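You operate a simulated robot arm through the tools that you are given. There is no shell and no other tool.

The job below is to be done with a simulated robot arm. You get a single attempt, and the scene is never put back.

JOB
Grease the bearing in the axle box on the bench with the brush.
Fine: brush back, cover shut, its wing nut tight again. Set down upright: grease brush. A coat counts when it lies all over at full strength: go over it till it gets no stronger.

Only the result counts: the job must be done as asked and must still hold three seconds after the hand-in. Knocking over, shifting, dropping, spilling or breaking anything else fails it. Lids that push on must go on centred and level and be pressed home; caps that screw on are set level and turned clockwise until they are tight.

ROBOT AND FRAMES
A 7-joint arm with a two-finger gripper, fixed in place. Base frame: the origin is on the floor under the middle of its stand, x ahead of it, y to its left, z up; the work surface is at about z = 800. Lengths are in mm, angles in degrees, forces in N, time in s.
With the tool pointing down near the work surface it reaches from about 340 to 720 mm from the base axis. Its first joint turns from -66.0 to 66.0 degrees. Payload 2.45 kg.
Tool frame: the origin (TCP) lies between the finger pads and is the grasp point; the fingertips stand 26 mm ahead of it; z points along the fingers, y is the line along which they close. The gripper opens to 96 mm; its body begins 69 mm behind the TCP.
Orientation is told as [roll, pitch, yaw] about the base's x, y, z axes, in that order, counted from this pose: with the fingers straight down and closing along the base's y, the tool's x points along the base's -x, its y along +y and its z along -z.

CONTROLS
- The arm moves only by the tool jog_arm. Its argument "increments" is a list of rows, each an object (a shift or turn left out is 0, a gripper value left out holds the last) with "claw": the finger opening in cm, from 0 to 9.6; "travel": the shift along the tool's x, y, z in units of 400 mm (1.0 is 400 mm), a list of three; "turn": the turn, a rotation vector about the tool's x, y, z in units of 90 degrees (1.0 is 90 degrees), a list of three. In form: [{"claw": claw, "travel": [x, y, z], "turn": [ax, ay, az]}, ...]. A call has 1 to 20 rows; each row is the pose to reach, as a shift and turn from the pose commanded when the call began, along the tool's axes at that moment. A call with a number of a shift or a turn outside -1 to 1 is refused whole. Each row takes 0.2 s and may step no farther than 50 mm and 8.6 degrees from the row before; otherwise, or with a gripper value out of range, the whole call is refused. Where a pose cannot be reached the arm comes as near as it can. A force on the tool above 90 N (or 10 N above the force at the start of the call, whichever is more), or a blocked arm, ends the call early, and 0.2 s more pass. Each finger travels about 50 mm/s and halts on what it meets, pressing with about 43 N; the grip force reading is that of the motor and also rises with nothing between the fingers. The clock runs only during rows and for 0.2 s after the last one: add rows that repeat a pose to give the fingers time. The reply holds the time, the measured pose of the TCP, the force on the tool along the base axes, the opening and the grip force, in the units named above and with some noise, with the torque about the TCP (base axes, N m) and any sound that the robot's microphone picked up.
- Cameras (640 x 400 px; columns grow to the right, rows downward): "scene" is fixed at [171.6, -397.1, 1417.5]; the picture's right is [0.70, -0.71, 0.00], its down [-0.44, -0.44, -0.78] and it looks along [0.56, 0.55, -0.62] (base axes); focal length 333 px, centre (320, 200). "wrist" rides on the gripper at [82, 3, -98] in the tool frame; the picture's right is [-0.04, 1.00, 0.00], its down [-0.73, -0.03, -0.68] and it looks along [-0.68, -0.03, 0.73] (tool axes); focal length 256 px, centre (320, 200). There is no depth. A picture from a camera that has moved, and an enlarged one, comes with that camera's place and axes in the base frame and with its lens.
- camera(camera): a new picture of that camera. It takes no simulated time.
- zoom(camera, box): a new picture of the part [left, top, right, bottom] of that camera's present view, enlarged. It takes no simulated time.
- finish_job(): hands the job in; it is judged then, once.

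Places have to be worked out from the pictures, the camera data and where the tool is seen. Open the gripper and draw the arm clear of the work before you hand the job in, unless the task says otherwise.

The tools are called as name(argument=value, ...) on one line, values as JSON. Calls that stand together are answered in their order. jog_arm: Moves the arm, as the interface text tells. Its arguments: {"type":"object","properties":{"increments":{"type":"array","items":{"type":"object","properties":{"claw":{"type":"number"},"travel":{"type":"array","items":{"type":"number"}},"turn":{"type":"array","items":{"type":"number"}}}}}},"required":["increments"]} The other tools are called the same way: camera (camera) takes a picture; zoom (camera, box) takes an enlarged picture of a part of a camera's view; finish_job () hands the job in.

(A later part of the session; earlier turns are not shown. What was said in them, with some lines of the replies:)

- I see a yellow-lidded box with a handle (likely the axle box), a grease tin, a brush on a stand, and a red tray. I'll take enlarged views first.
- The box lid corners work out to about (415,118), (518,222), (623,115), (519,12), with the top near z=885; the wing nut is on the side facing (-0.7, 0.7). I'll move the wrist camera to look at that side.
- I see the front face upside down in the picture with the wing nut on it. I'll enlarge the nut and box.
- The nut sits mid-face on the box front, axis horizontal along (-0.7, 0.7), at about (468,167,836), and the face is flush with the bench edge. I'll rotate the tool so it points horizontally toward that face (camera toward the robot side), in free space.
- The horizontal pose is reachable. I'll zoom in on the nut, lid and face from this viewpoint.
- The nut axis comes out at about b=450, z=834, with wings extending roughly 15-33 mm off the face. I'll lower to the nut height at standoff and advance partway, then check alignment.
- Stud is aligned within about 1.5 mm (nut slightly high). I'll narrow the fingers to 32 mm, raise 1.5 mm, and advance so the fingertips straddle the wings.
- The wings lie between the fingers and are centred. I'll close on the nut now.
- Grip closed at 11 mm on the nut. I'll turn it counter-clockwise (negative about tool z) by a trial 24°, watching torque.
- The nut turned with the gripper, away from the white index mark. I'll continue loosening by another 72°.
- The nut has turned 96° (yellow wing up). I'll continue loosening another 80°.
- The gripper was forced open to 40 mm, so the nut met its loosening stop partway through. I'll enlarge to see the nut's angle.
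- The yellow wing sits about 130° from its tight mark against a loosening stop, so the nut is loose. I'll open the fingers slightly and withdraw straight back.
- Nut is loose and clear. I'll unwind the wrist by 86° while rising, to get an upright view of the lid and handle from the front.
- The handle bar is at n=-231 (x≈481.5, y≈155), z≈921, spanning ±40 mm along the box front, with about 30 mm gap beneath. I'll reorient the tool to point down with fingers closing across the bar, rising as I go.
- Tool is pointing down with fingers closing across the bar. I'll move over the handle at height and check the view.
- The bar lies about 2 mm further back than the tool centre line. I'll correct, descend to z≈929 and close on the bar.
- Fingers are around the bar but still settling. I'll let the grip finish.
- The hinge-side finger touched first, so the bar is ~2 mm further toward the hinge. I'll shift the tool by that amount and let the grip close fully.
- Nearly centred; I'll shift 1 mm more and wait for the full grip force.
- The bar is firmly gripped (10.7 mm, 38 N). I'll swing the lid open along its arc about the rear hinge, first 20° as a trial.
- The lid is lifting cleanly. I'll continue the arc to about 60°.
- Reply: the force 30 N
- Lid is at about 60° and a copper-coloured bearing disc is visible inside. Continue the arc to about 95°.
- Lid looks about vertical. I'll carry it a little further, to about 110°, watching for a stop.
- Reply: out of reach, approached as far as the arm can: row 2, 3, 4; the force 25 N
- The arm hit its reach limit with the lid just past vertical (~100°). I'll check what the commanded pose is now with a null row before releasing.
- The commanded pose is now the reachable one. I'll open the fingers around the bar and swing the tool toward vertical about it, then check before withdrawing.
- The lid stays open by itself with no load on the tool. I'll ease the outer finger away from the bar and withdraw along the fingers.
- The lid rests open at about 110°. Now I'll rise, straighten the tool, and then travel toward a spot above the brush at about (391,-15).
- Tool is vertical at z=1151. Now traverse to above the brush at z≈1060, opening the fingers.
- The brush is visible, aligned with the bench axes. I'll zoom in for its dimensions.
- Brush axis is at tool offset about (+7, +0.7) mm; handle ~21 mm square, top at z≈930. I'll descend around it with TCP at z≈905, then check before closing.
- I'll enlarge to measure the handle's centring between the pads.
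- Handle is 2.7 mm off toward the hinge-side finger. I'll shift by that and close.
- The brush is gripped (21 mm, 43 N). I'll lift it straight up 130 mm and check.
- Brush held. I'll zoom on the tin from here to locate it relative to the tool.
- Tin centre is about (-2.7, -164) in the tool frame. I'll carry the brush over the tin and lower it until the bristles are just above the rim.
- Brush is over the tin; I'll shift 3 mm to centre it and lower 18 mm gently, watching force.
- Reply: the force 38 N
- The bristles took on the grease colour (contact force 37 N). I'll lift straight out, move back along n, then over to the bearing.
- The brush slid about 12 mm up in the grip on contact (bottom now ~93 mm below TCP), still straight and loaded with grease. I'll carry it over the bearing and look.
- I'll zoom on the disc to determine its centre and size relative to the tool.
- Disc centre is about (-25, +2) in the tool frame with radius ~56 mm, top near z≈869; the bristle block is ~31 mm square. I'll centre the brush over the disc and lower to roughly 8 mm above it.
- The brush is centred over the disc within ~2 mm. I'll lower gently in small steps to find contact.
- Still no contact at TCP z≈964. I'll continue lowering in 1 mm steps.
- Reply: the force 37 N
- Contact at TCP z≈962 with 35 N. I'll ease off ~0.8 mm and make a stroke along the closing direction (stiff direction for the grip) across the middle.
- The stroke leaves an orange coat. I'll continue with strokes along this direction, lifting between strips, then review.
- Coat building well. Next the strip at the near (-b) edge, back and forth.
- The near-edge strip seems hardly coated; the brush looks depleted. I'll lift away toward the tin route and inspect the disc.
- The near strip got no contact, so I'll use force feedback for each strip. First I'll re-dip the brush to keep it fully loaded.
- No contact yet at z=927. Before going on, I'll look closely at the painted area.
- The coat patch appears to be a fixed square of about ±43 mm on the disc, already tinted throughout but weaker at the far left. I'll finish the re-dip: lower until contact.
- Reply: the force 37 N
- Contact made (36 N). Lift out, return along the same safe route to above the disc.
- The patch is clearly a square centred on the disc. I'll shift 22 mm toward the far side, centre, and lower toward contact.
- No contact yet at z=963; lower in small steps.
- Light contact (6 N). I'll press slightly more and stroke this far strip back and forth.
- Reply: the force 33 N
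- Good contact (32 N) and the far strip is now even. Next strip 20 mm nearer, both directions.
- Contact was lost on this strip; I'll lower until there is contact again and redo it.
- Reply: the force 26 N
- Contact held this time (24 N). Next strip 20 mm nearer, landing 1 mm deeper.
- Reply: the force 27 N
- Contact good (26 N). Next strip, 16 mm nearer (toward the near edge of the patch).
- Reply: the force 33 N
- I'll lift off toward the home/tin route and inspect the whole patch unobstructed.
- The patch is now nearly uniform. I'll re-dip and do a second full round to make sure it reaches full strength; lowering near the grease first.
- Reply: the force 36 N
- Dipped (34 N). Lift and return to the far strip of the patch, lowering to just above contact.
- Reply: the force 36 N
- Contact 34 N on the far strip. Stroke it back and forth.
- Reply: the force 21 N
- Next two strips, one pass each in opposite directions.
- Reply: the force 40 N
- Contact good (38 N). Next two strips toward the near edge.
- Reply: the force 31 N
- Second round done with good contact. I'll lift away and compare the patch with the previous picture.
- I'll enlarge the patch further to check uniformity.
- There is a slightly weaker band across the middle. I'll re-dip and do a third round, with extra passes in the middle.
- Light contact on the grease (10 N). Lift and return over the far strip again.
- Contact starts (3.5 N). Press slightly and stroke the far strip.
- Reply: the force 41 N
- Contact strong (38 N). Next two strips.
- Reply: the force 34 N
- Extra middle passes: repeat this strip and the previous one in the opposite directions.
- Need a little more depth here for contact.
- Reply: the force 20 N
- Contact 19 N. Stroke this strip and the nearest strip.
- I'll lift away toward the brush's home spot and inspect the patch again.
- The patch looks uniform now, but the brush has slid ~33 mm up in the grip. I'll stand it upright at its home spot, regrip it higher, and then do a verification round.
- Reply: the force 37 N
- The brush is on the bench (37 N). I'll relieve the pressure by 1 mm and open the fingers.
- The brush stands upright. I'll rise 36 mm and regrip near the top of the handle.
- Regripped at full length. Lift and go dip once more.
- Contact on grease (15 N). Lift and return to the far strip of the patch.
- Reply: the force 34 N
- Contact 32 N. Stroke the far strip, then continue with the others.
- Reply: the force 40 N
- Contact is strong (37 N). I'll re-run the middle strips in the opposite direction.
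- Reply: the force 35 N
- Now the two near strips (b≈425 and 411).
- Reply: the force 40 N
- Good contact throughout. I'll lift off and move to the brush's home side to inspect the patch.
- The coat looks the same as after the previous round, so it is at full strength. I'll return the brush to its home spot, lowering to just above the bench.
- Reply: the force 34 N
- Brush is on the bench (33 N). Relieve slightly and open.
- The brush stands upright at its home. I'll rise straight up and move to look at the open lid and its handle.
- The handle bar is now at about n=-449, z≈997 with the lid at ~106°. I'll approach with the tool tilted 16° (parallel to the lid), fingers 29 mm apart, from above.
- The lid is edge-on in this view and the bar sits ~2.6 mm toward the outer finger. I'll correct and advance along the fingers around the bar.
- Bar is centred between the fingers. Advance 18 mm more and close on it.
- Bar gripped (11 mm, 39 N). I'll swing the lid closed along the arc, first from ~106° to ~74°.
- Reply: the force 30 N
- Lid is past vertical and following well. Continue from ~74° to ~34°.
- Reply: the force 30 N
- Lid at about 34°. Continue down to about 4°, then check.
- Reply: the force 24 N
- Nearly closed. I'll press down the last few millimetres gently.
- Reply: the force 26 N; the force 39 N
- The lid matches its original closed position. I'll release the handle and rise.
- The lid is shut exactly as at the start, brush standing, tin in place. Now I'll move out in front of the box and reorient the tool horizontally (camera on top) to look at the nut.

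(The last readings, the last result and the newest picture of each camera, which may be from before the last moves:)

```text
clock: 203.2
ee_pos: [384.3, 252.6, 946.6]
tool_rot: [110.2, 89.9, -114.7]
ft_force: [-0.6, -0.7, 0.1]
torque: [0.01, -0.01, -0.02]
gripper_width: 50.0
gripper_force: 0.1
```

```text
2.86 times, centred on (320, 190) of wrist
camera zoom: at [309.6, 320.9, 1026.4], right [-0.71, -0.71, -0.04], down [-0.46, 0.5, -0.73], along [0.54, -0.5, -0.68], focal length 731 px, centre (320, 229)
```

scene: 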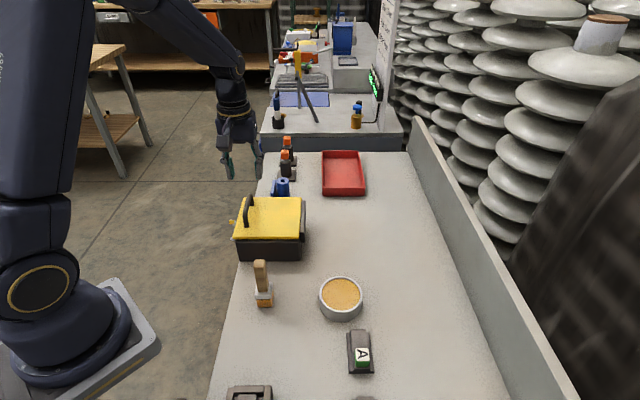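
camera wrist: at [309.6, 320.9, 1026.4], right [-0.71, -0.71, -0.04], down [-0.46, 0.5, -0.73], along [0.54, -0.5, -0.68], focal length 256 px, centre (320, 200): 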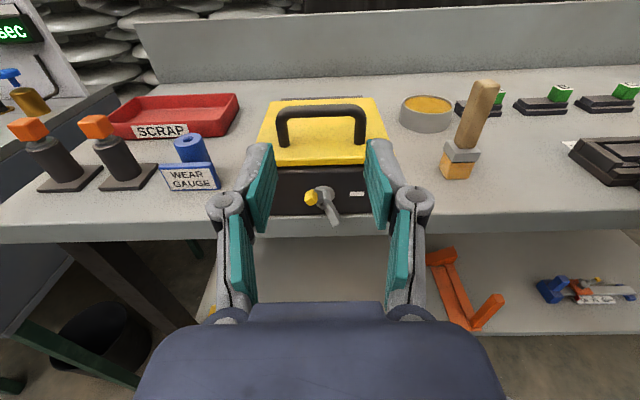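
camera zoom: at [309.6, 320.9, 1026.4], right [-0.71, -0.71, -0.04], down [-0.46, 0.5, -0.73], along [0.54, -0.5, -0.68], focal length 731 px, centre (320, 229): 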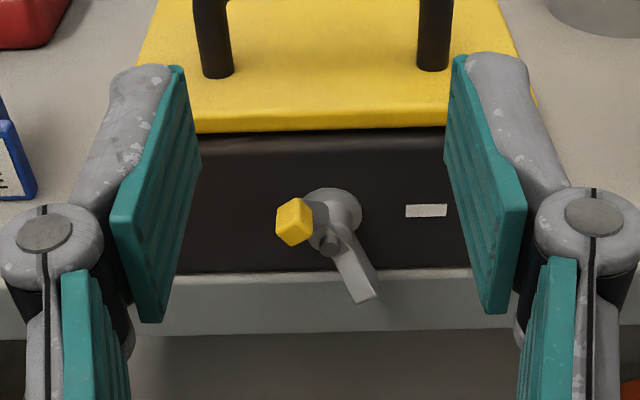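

The yellow wing points up and toward +b, about 122° from the tight mark. I'll lower to nut height, rotate the tool to align the fingers with the wings, and approach to a standoff.

jog_arm(increments=[{"travel": [-0.046, 0, 0], "turn": [0, 0, -0.059], "claw": 4}, {"travel": [-0.0925, 0, 0], "turn": [0, 0, -0.1185]}, {"travel": [-0.139, 0, 0], "turn": [0, 0, -0.178]}, {"travel": [-0.185, 0, 0], "turn": [0, 0, -0.237]}, {"travel": [-0.231, 0, 0], "turn": [0, 0, -0.296]}, {"travel": [-0.2775, 0, 0], "turn": [0, 0, -0.3556]}, {"travel": [-0.2775, 0, 0.045], "turn": [0, 0, -0.3556]}, {"travel": [-0.2775, 0, 0.0925], "turn": [0, 0, -0.3556]}, {"travel": [-0.2775, 0, 0.0925], "turn": [0, 0, -0.3556]}])

zoom(camera="wrist", box=[220, 40, 420, 240])

zoom(camera="scene", box=[100, 130, 340, 290])

```text
clock: 205.2
ee_pos: [409.2, 225.5, 837.7]
tool_rot: [89.9, 58.1, -135.1]
ft_force: [-0.6, 0.2, 0.5]
torque: [0.0, 0.01, 0.0]
gripper_width: 39.9
gripper_force: 0.1
```

```text
2.00 times, centred on (320, 140) of wrist
camera zoom: at [366.2, 324.7, 906.0], right [-0.61, -0.61, 0.5], down [-0.74, 0.22, -0.64], along [0.28, -0.76, -0.59], focal length 512 px, centre (320, 320)
```

zoom: 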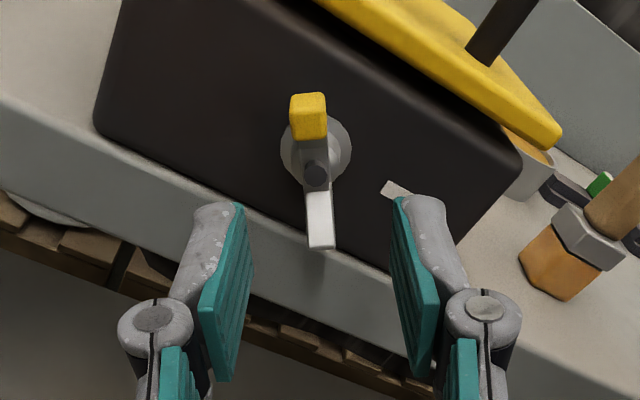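

```text
2.50 times, centred on (220, 210) of scene
camera zoom: at [171.6, -397.1, 1417.5], right [0.7, -0.71, 0.0], down [-0.44, -0.44, -0.78], along [0.56, 0.55, -0.62], focal length 831 px, centre (570, 175)
```

zoom: 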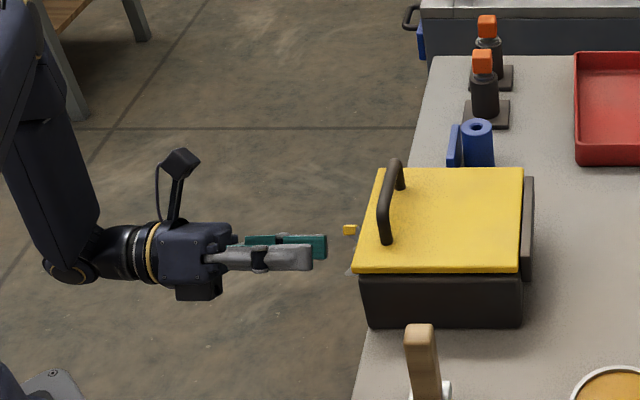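

Wings are aligned with the fingers; the stud is ~2 mm toward the left finger. I'll shift, narrow to 32 mm and advance so the fingertips straddle the wings.

jog_arm(increments=[{"claw": 3.2, "travel": [0, -0.005, 0]}, {"travel": [0, -0.005, 0.03]}, {"travel": [0, -0.005, 0.06]}, {"travel": [0, -0.005, 0.09]}, {"travel": [0, -0.005, 0.1125]}, {"travel": [0, -0.005, 0.1125]}])

zoom(camera="wrist", box=[220, 40, 420, 240])

```text
clock: 206.6
ee_pos: [442.6, 194.3, 835.2]
tool_rot: [89.9, 58.0, -135.1]
ft_force: [-0.1, -0.8, -0.4]
torque: [0.01, -0.01, 0.03]
gripper_width: 31.7
gripper_force: 0.0
```

```text
2.00 times, centred on (320, 140) of wrist
camera zoom: at [399.9, 294.9, 904.9], right [-0.61, -0.61, 0.5], down [-0.74, 0.22, -0.64], along [0.28, -0.76, -0.59], focal length 512 px, centre (320, 320)
```

zoom: 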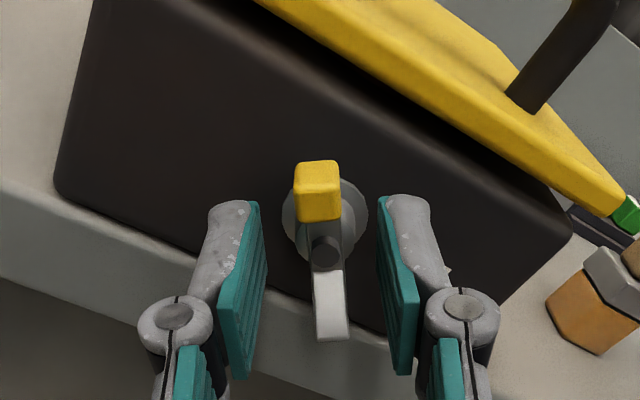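

Centred well. Close on the wings.

jog_arm(increments=[{"travel": [0, 0.002, 0]}, {"travel": [0, 0.002, 0], "claw": 0.3}, {"travel": [0, 0.002, 0], "claw": 0.3}, {"travel": [0, 0.002, 0], "claw": 0.3}, {"travel": [0, 0.002, 0], "claw": 0.3}])

zoom(camera="wrist", box=[220, 40, 420, 240])

```text
clock: 207.8
ee_pos: [440.5, 194.6, 834.5]
tool_rot: [90.1, 58.0, -134.9]
ft_force: [-7.4, -7.1, 5.6]
torque: [-0.23, -0.23, -0.16]
gripper_width: 10.9
gripper_force: 38.2
```

```text
2.00 times, centred on (320, 140) of wrist
camera zoom: at [398.8, 293.9, 904.6], right [-0.62, -0.61, 0.5], down [-0.74, 0.22, -0.64], along [0.28, -0.76, -0.59], focal length 512 px, centre (320, 320)
```

zoom: 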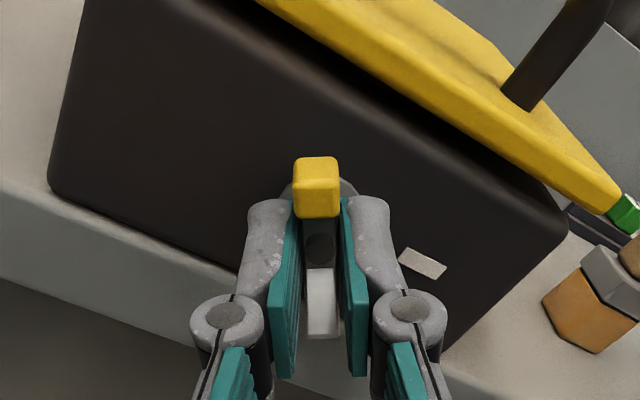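

Gripped. Turn clockwise (positive about tool z) 80°.

jog_arm(increments=[{"turn": [0, 0, 0.0889]}, {"turn": [0, 0, 0.1778]}, {"turn": [0, 0, 0.2667]}, {"turn": [0, 0, 0.3556]}, {"turn": [0, 0, 0.4444]}, {"turn": [0, 0, 0.5333]}, {"turn": [0, 0, 0.6222]}, {"turn": [0, 0, 0.7111]}, {"turn": [0, 0, 0.8]}, {"turn": [0, 0, 0.8889]}, {"turn": [0, 0, 0.8889]}])

zoom(camera="wrist", box=[220, 40, 420, 240])

```text
clock: 210.2
ee_pos: [442.1, 196.0, 833.8]
tool_rot: [-89.9, 41.7, 45.1]
ft_force: [-13.7, -1.7, 10.9]
torque: [-0.52, -0.56, -0.91]
gripper_width: 11.0
gripper_force: 38.0
```

```text
2.00 times, centred on (320, 140) of wrist
camera zoom: at [326.7, 221.7, 886.0], right [-0.45, -0.45, -0.77], down [-0.08, 0.88, -0.47], along [0.89, -0.15, -0.43], focal length 512 px, centre (320, 320)
```

zoom: 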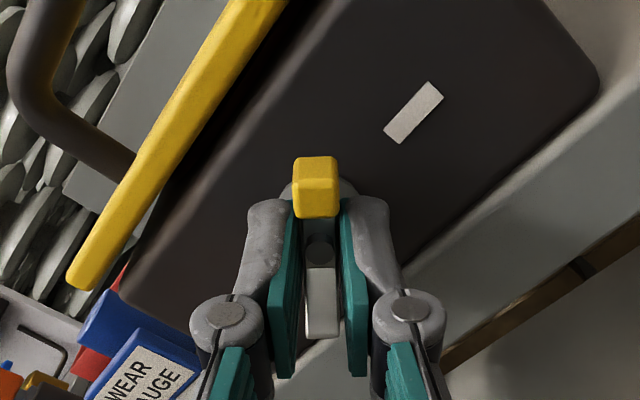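

42° remain to the index mark. Continue clockwise 40°.

jog_arm(increments=[{"turn": [0, 0, 0.0889]}, {"turn": [0, 0, 0.1778]}, {"turn": [0, 0, 0.2667]}, {"turn": [0, 0, 0.3556]}, {"turn": [0, 0, 0.4444]}, {"turn": [0, 0, 0.4444]}])

zoom(camera="wrist", box=[220, 40, 420, 240])

```text
clock: 211.6
ee_pos: [443.2, 196.0, 835.8]
tool_rot: [-90.3, 1.9, 45.0]
ft_force: [-14.6, 3.9, 21.4]
torque: [-0.35, -0.41, -0.94]
gripper_width: 10.9
gripper_force: 37.7
```

```text
2.00 times, centred on (320, 140) of wrist
camera zoom: at [313.9, 208.8, 833.5], right [0.01, 0.0, -1.0], down [0.04, 1.0, 0.0], along [1.0, -0.04, 0.01], focal length 512 px, centre (320, 320)
```

zoom: 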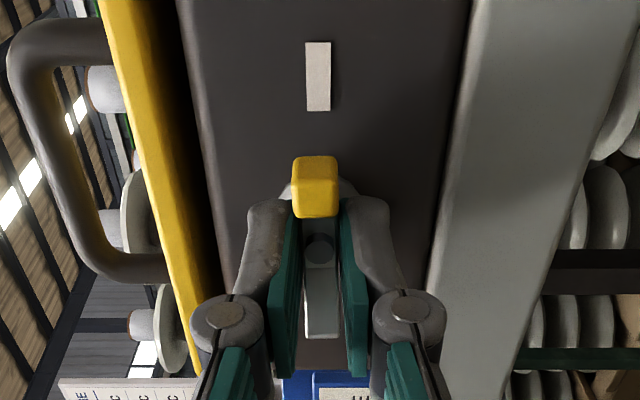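

Aligned with the mark but torque about the axis is still low. I'll continue clockwise in small steps, watching for a torque rise.

jog_arm(increments=[{"turn": [0, 0, 0.03]}, {"turn": [0, 0, 0.06]}, {"turn": [0, 0, 0.06]}])

zoom(camera="wrist", box=[220, 40, 420, 240])

```text
clock: 212.4
ee_pos: [442.9, 195.6, 835.6]
tool_rot: [-90.3, -3.5, 45.2]
ft_force: [-11.3, 11.1, 26.6]
torque: [-1.26, 0.38, 0.3]
gripper_width: 11.8
gripper_force: 38.5
```

```text
2.00 times, centred on (320, 140) of wrist
camera zoom: at [314.3, 209.0, 825.8], right [0.08, 0.07, -0.99], down [0.03, 1.0, 0.07], along [1.0, -0.04, 0.07], focal length 512 px, centre (320, 320)
```

zoom: 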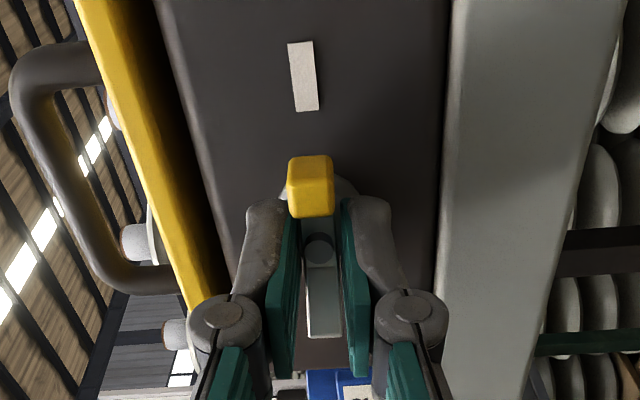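

Torque has risen to about 1.2 N·m with the wing lined up with the mark: the nut is at its stop. I'll nudge a bit further to be sure it is tight.

jog_arm(increments=[{"turn": [0, 0, 0.025]}, {"turn": [0, 0, 0.05]}, {"turn": [0, 0, 0.05]}])

zoom(camera="wrist", box=[220, 40, 420, 240])

```text
clock: 213.2
ee_pos: [442.6, 196.1, 836.1]
tool_rot: [-90.3, -8.1, 45.1]
ft_force: [-3.7, 16.8, 24.6]
torque: [-1.27, 0.48, 0.09]
gripper_width: 13.6
gripper_force: 40.7
```

```text
2.00 times, centred on (320, 140) of wrist
camera zoom: at [315.1, 209.9, 819.6], right [0.13, 0.12, -0.98], down [0.03, 0.99, 0.13], along [0.99, -0.04, 0.13], focal length 512 px, centre (320, 320)
```

zoom: 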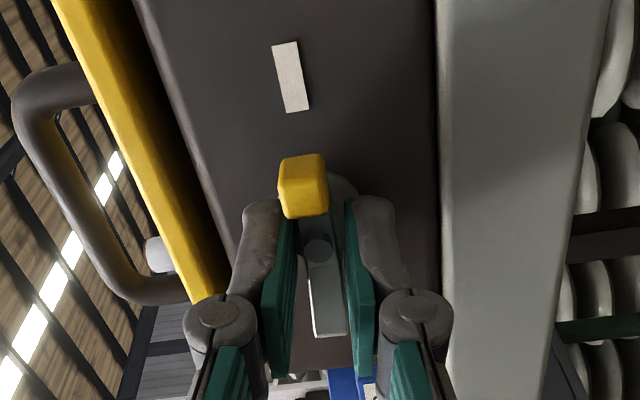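

The nut no longer moves while the fingers slip around it: tight. I'll open to 32 mm and withdraw straight back, then check the nut's angle.

jog_arm(increments=[{"claw": 3.2}, {"claw": 3.2}, {"claw": 3.2}, {"travel": [0, 0, -0.05]}, {"travel": [0, 0, -0.1]}, {"travel": [0, 0, -0.15]}, {"travel": [0, 0, -0.15]}])

zoom(camera="wrist", box=[220, 0, 420, 200])

camera(camera="scene")

```text
clock: 214.8
ee_pos: [401.5, 236.8, 834.7]
tool_rot: [-89.8, -7.9, 44.9]
ft_force: [0.1, 0.3, -0.3]
torque: [-0.02, 0.02, 0.02]
gripper_width: 32.0
gripper_force: 0.0
```

```text
2.00 times, centred on (320, 100) of wrist
camera zoom: at [272.6, 251.4, 818.9], right [0.12, 0.13, -0.98], down [0.03, 0.99, 0.13], along [0.99, -0.05, 0.12], focal length 512 px, centre (320, 400)
```

zoom: 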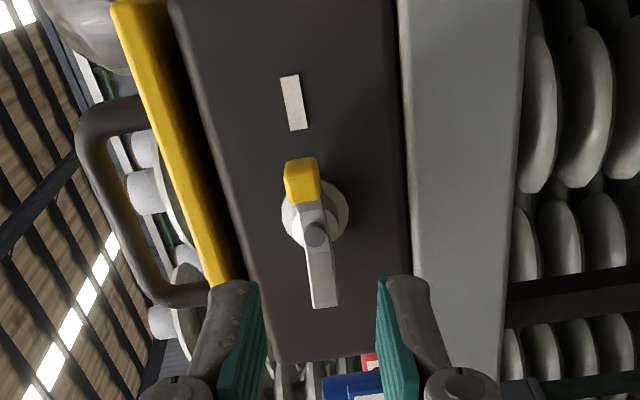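

```text
taken
```

scene: 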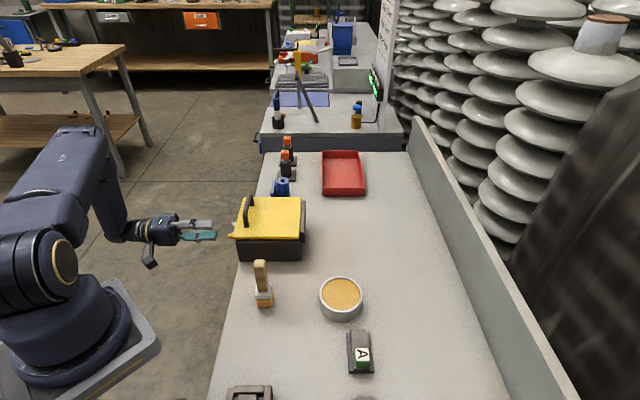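

The yellow wing points at the index mark again. I'll take the same view as at the start (tool level, same distance) to compare the nut angle directly.

jog_arm(increments=[{"turn": [0, 0, -0.0878], "claw": 5}, {"turn": [0, 0, -0.0878], "travel": [0, 0, 0.048]}, {"turn": [0, 0, -0.0878], "travel": [0, 0, 0.048]}])

zoom(camera="wrist", box=[220, 40, 420, 240])

```text
clock: 215.6
ee_pos: [414.4, 222.5, 834.1]
tool_rot: [-89.9, -0.1, 45.0]
ft_force: [0.5, -0.1, -1.1]
torque: [-0.03, -0.01, 0.02]
gripper_width: 50.3
gripper_force: 0.1
```

```text
2.00 times, centred on (320, 140) of wrist
camera zoom: at [285.7, 236.2, 829.1], right [0.03, 0.03, -1.0], down [0.04, 1.0, 0.03], along [1.0, -0.04, 0.03], focal length 512 px, centre (320, 320)
```

zoom: 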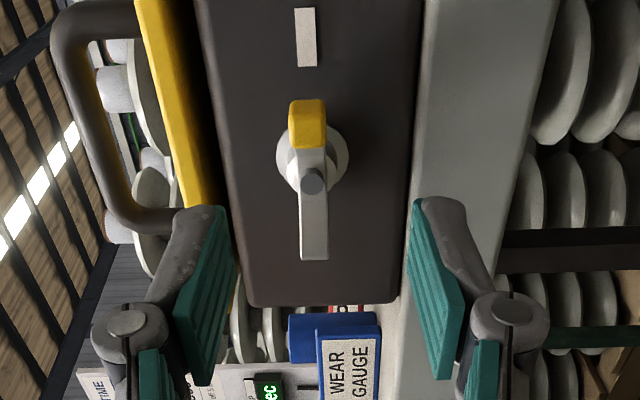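

The nut's angle is identical to the original tight position. Now I'll compare the brush's placement with its original one.

zoom(camera="scene", box=[220, 240, 380, 340])

zoom(camera="scene", box=[210, 130, 400, 250])

```text
4.00 times, centred on (300, 290) of scene
camera zoom: at [171.6, -397.1, 1417.5], right [0.7, -0.71, 0.0], down [-0.44, -0.44, -0.78], along [0.56, 0.55, -0.62], focal length 1330 px, centre (400, -160)
```

zoom: 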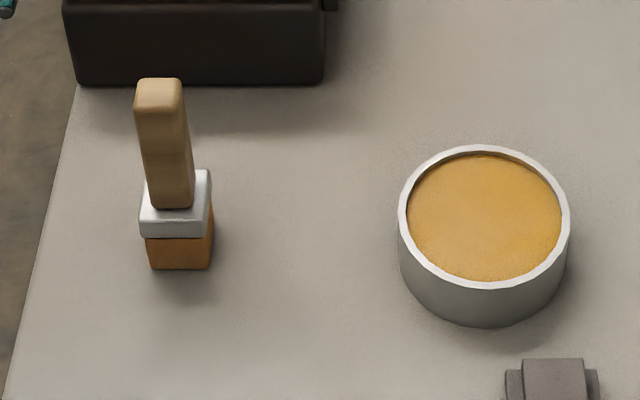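

```text
3.33 times, centred on (305, 190) of scene
camera zoom: at [171.6, -397.1, 1417.5], right [0.7, -0.71, 0.0], down [-0.44, -0.44, -0.78], along [0.56, 0.55, -0.62], focal length 1109 px, centre (370, 233)
```

zoom: 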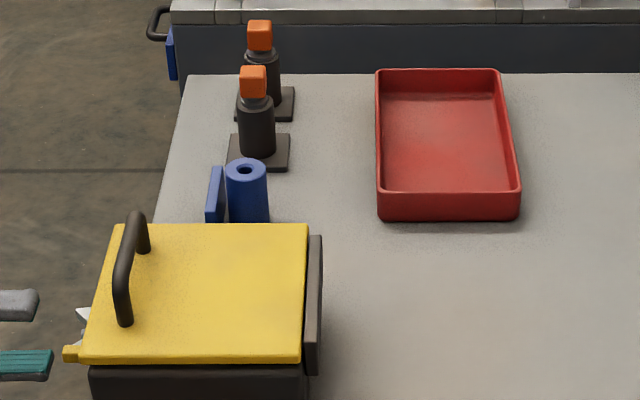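

Brush is upright within ~6 mm of its original spot; tin, tray and other items are unmoved, lid and nut as at the start. I'll draw the arm back and up, opening the gripper.

jog_arm(increments=[{"travel": [0, 0, -0.1], "claw": 6}, {"travel": [0, 0, -0.2], "claw": 8}, {"travel": [0, -0.1, -0.2], "claw": 9}, {"travel": [0, -0.2, -0.2]}, {"travel": [0, -0.3, -0.2]}, {"travel": [0, -0.4, -0.2]}, {"travel": [0, -0.4, -0.2]}, {"travel": [0, -0.4, -0.2]}])

camera(camera="scene")

```text
clock: 217.4
ee_pos: [358.0, 277.5, 993.7]
tool_rot: [-90.1, 0.1, 45.0]
ft_force: [-0.4, -0.4, -0.5]
torque: [-0.01, 0.03, 0.0]
gripper_width: 90.0
gripper_force: 0.0
```

```text
taken
```

scene: 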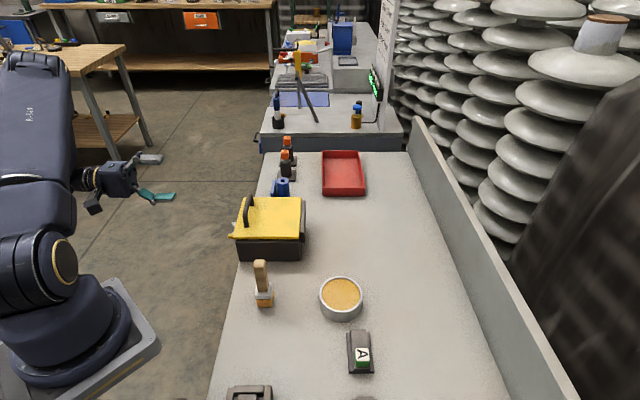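

The arm is clear, the gripper open, the bearing coated, the lid shut with its wing nut tight, and the brush standing upright in its place. I hand the job in.

finish_job()

```text
The job is handed in.
```

I greased the bearing in the axle box, put the brush back, shut the cover and tightened its wing nut. The job has been handed in.

- **Coat:** I went over the bearing in four rounds, re-dipping the brush each time. The last round showed no visible change from the one before, so I took the coat to be at full strength. The grease only ever showed on a square patch about 86 mm across. An outer ring of the disc about 12 mm wide stayed bare even though the bristles reached over it. I took the ring as not part of the surface to coat, but I could not confirm that.
- **Cover and nut:** The cover sits exactly where it did at the start. The nut's yellow wing is back in line with the white mark, and the nut stopped turning at a torque of about 1.2 N·m.
- **Brush:** It is standing upright, about 6 mm from its original spot. Its bristles are still greasy.
- **Everything else:** The grease tin, red tray, blue wear gauge and bottles look unmoved in the final pictures. The arm is clear of the bench with the gripper open.
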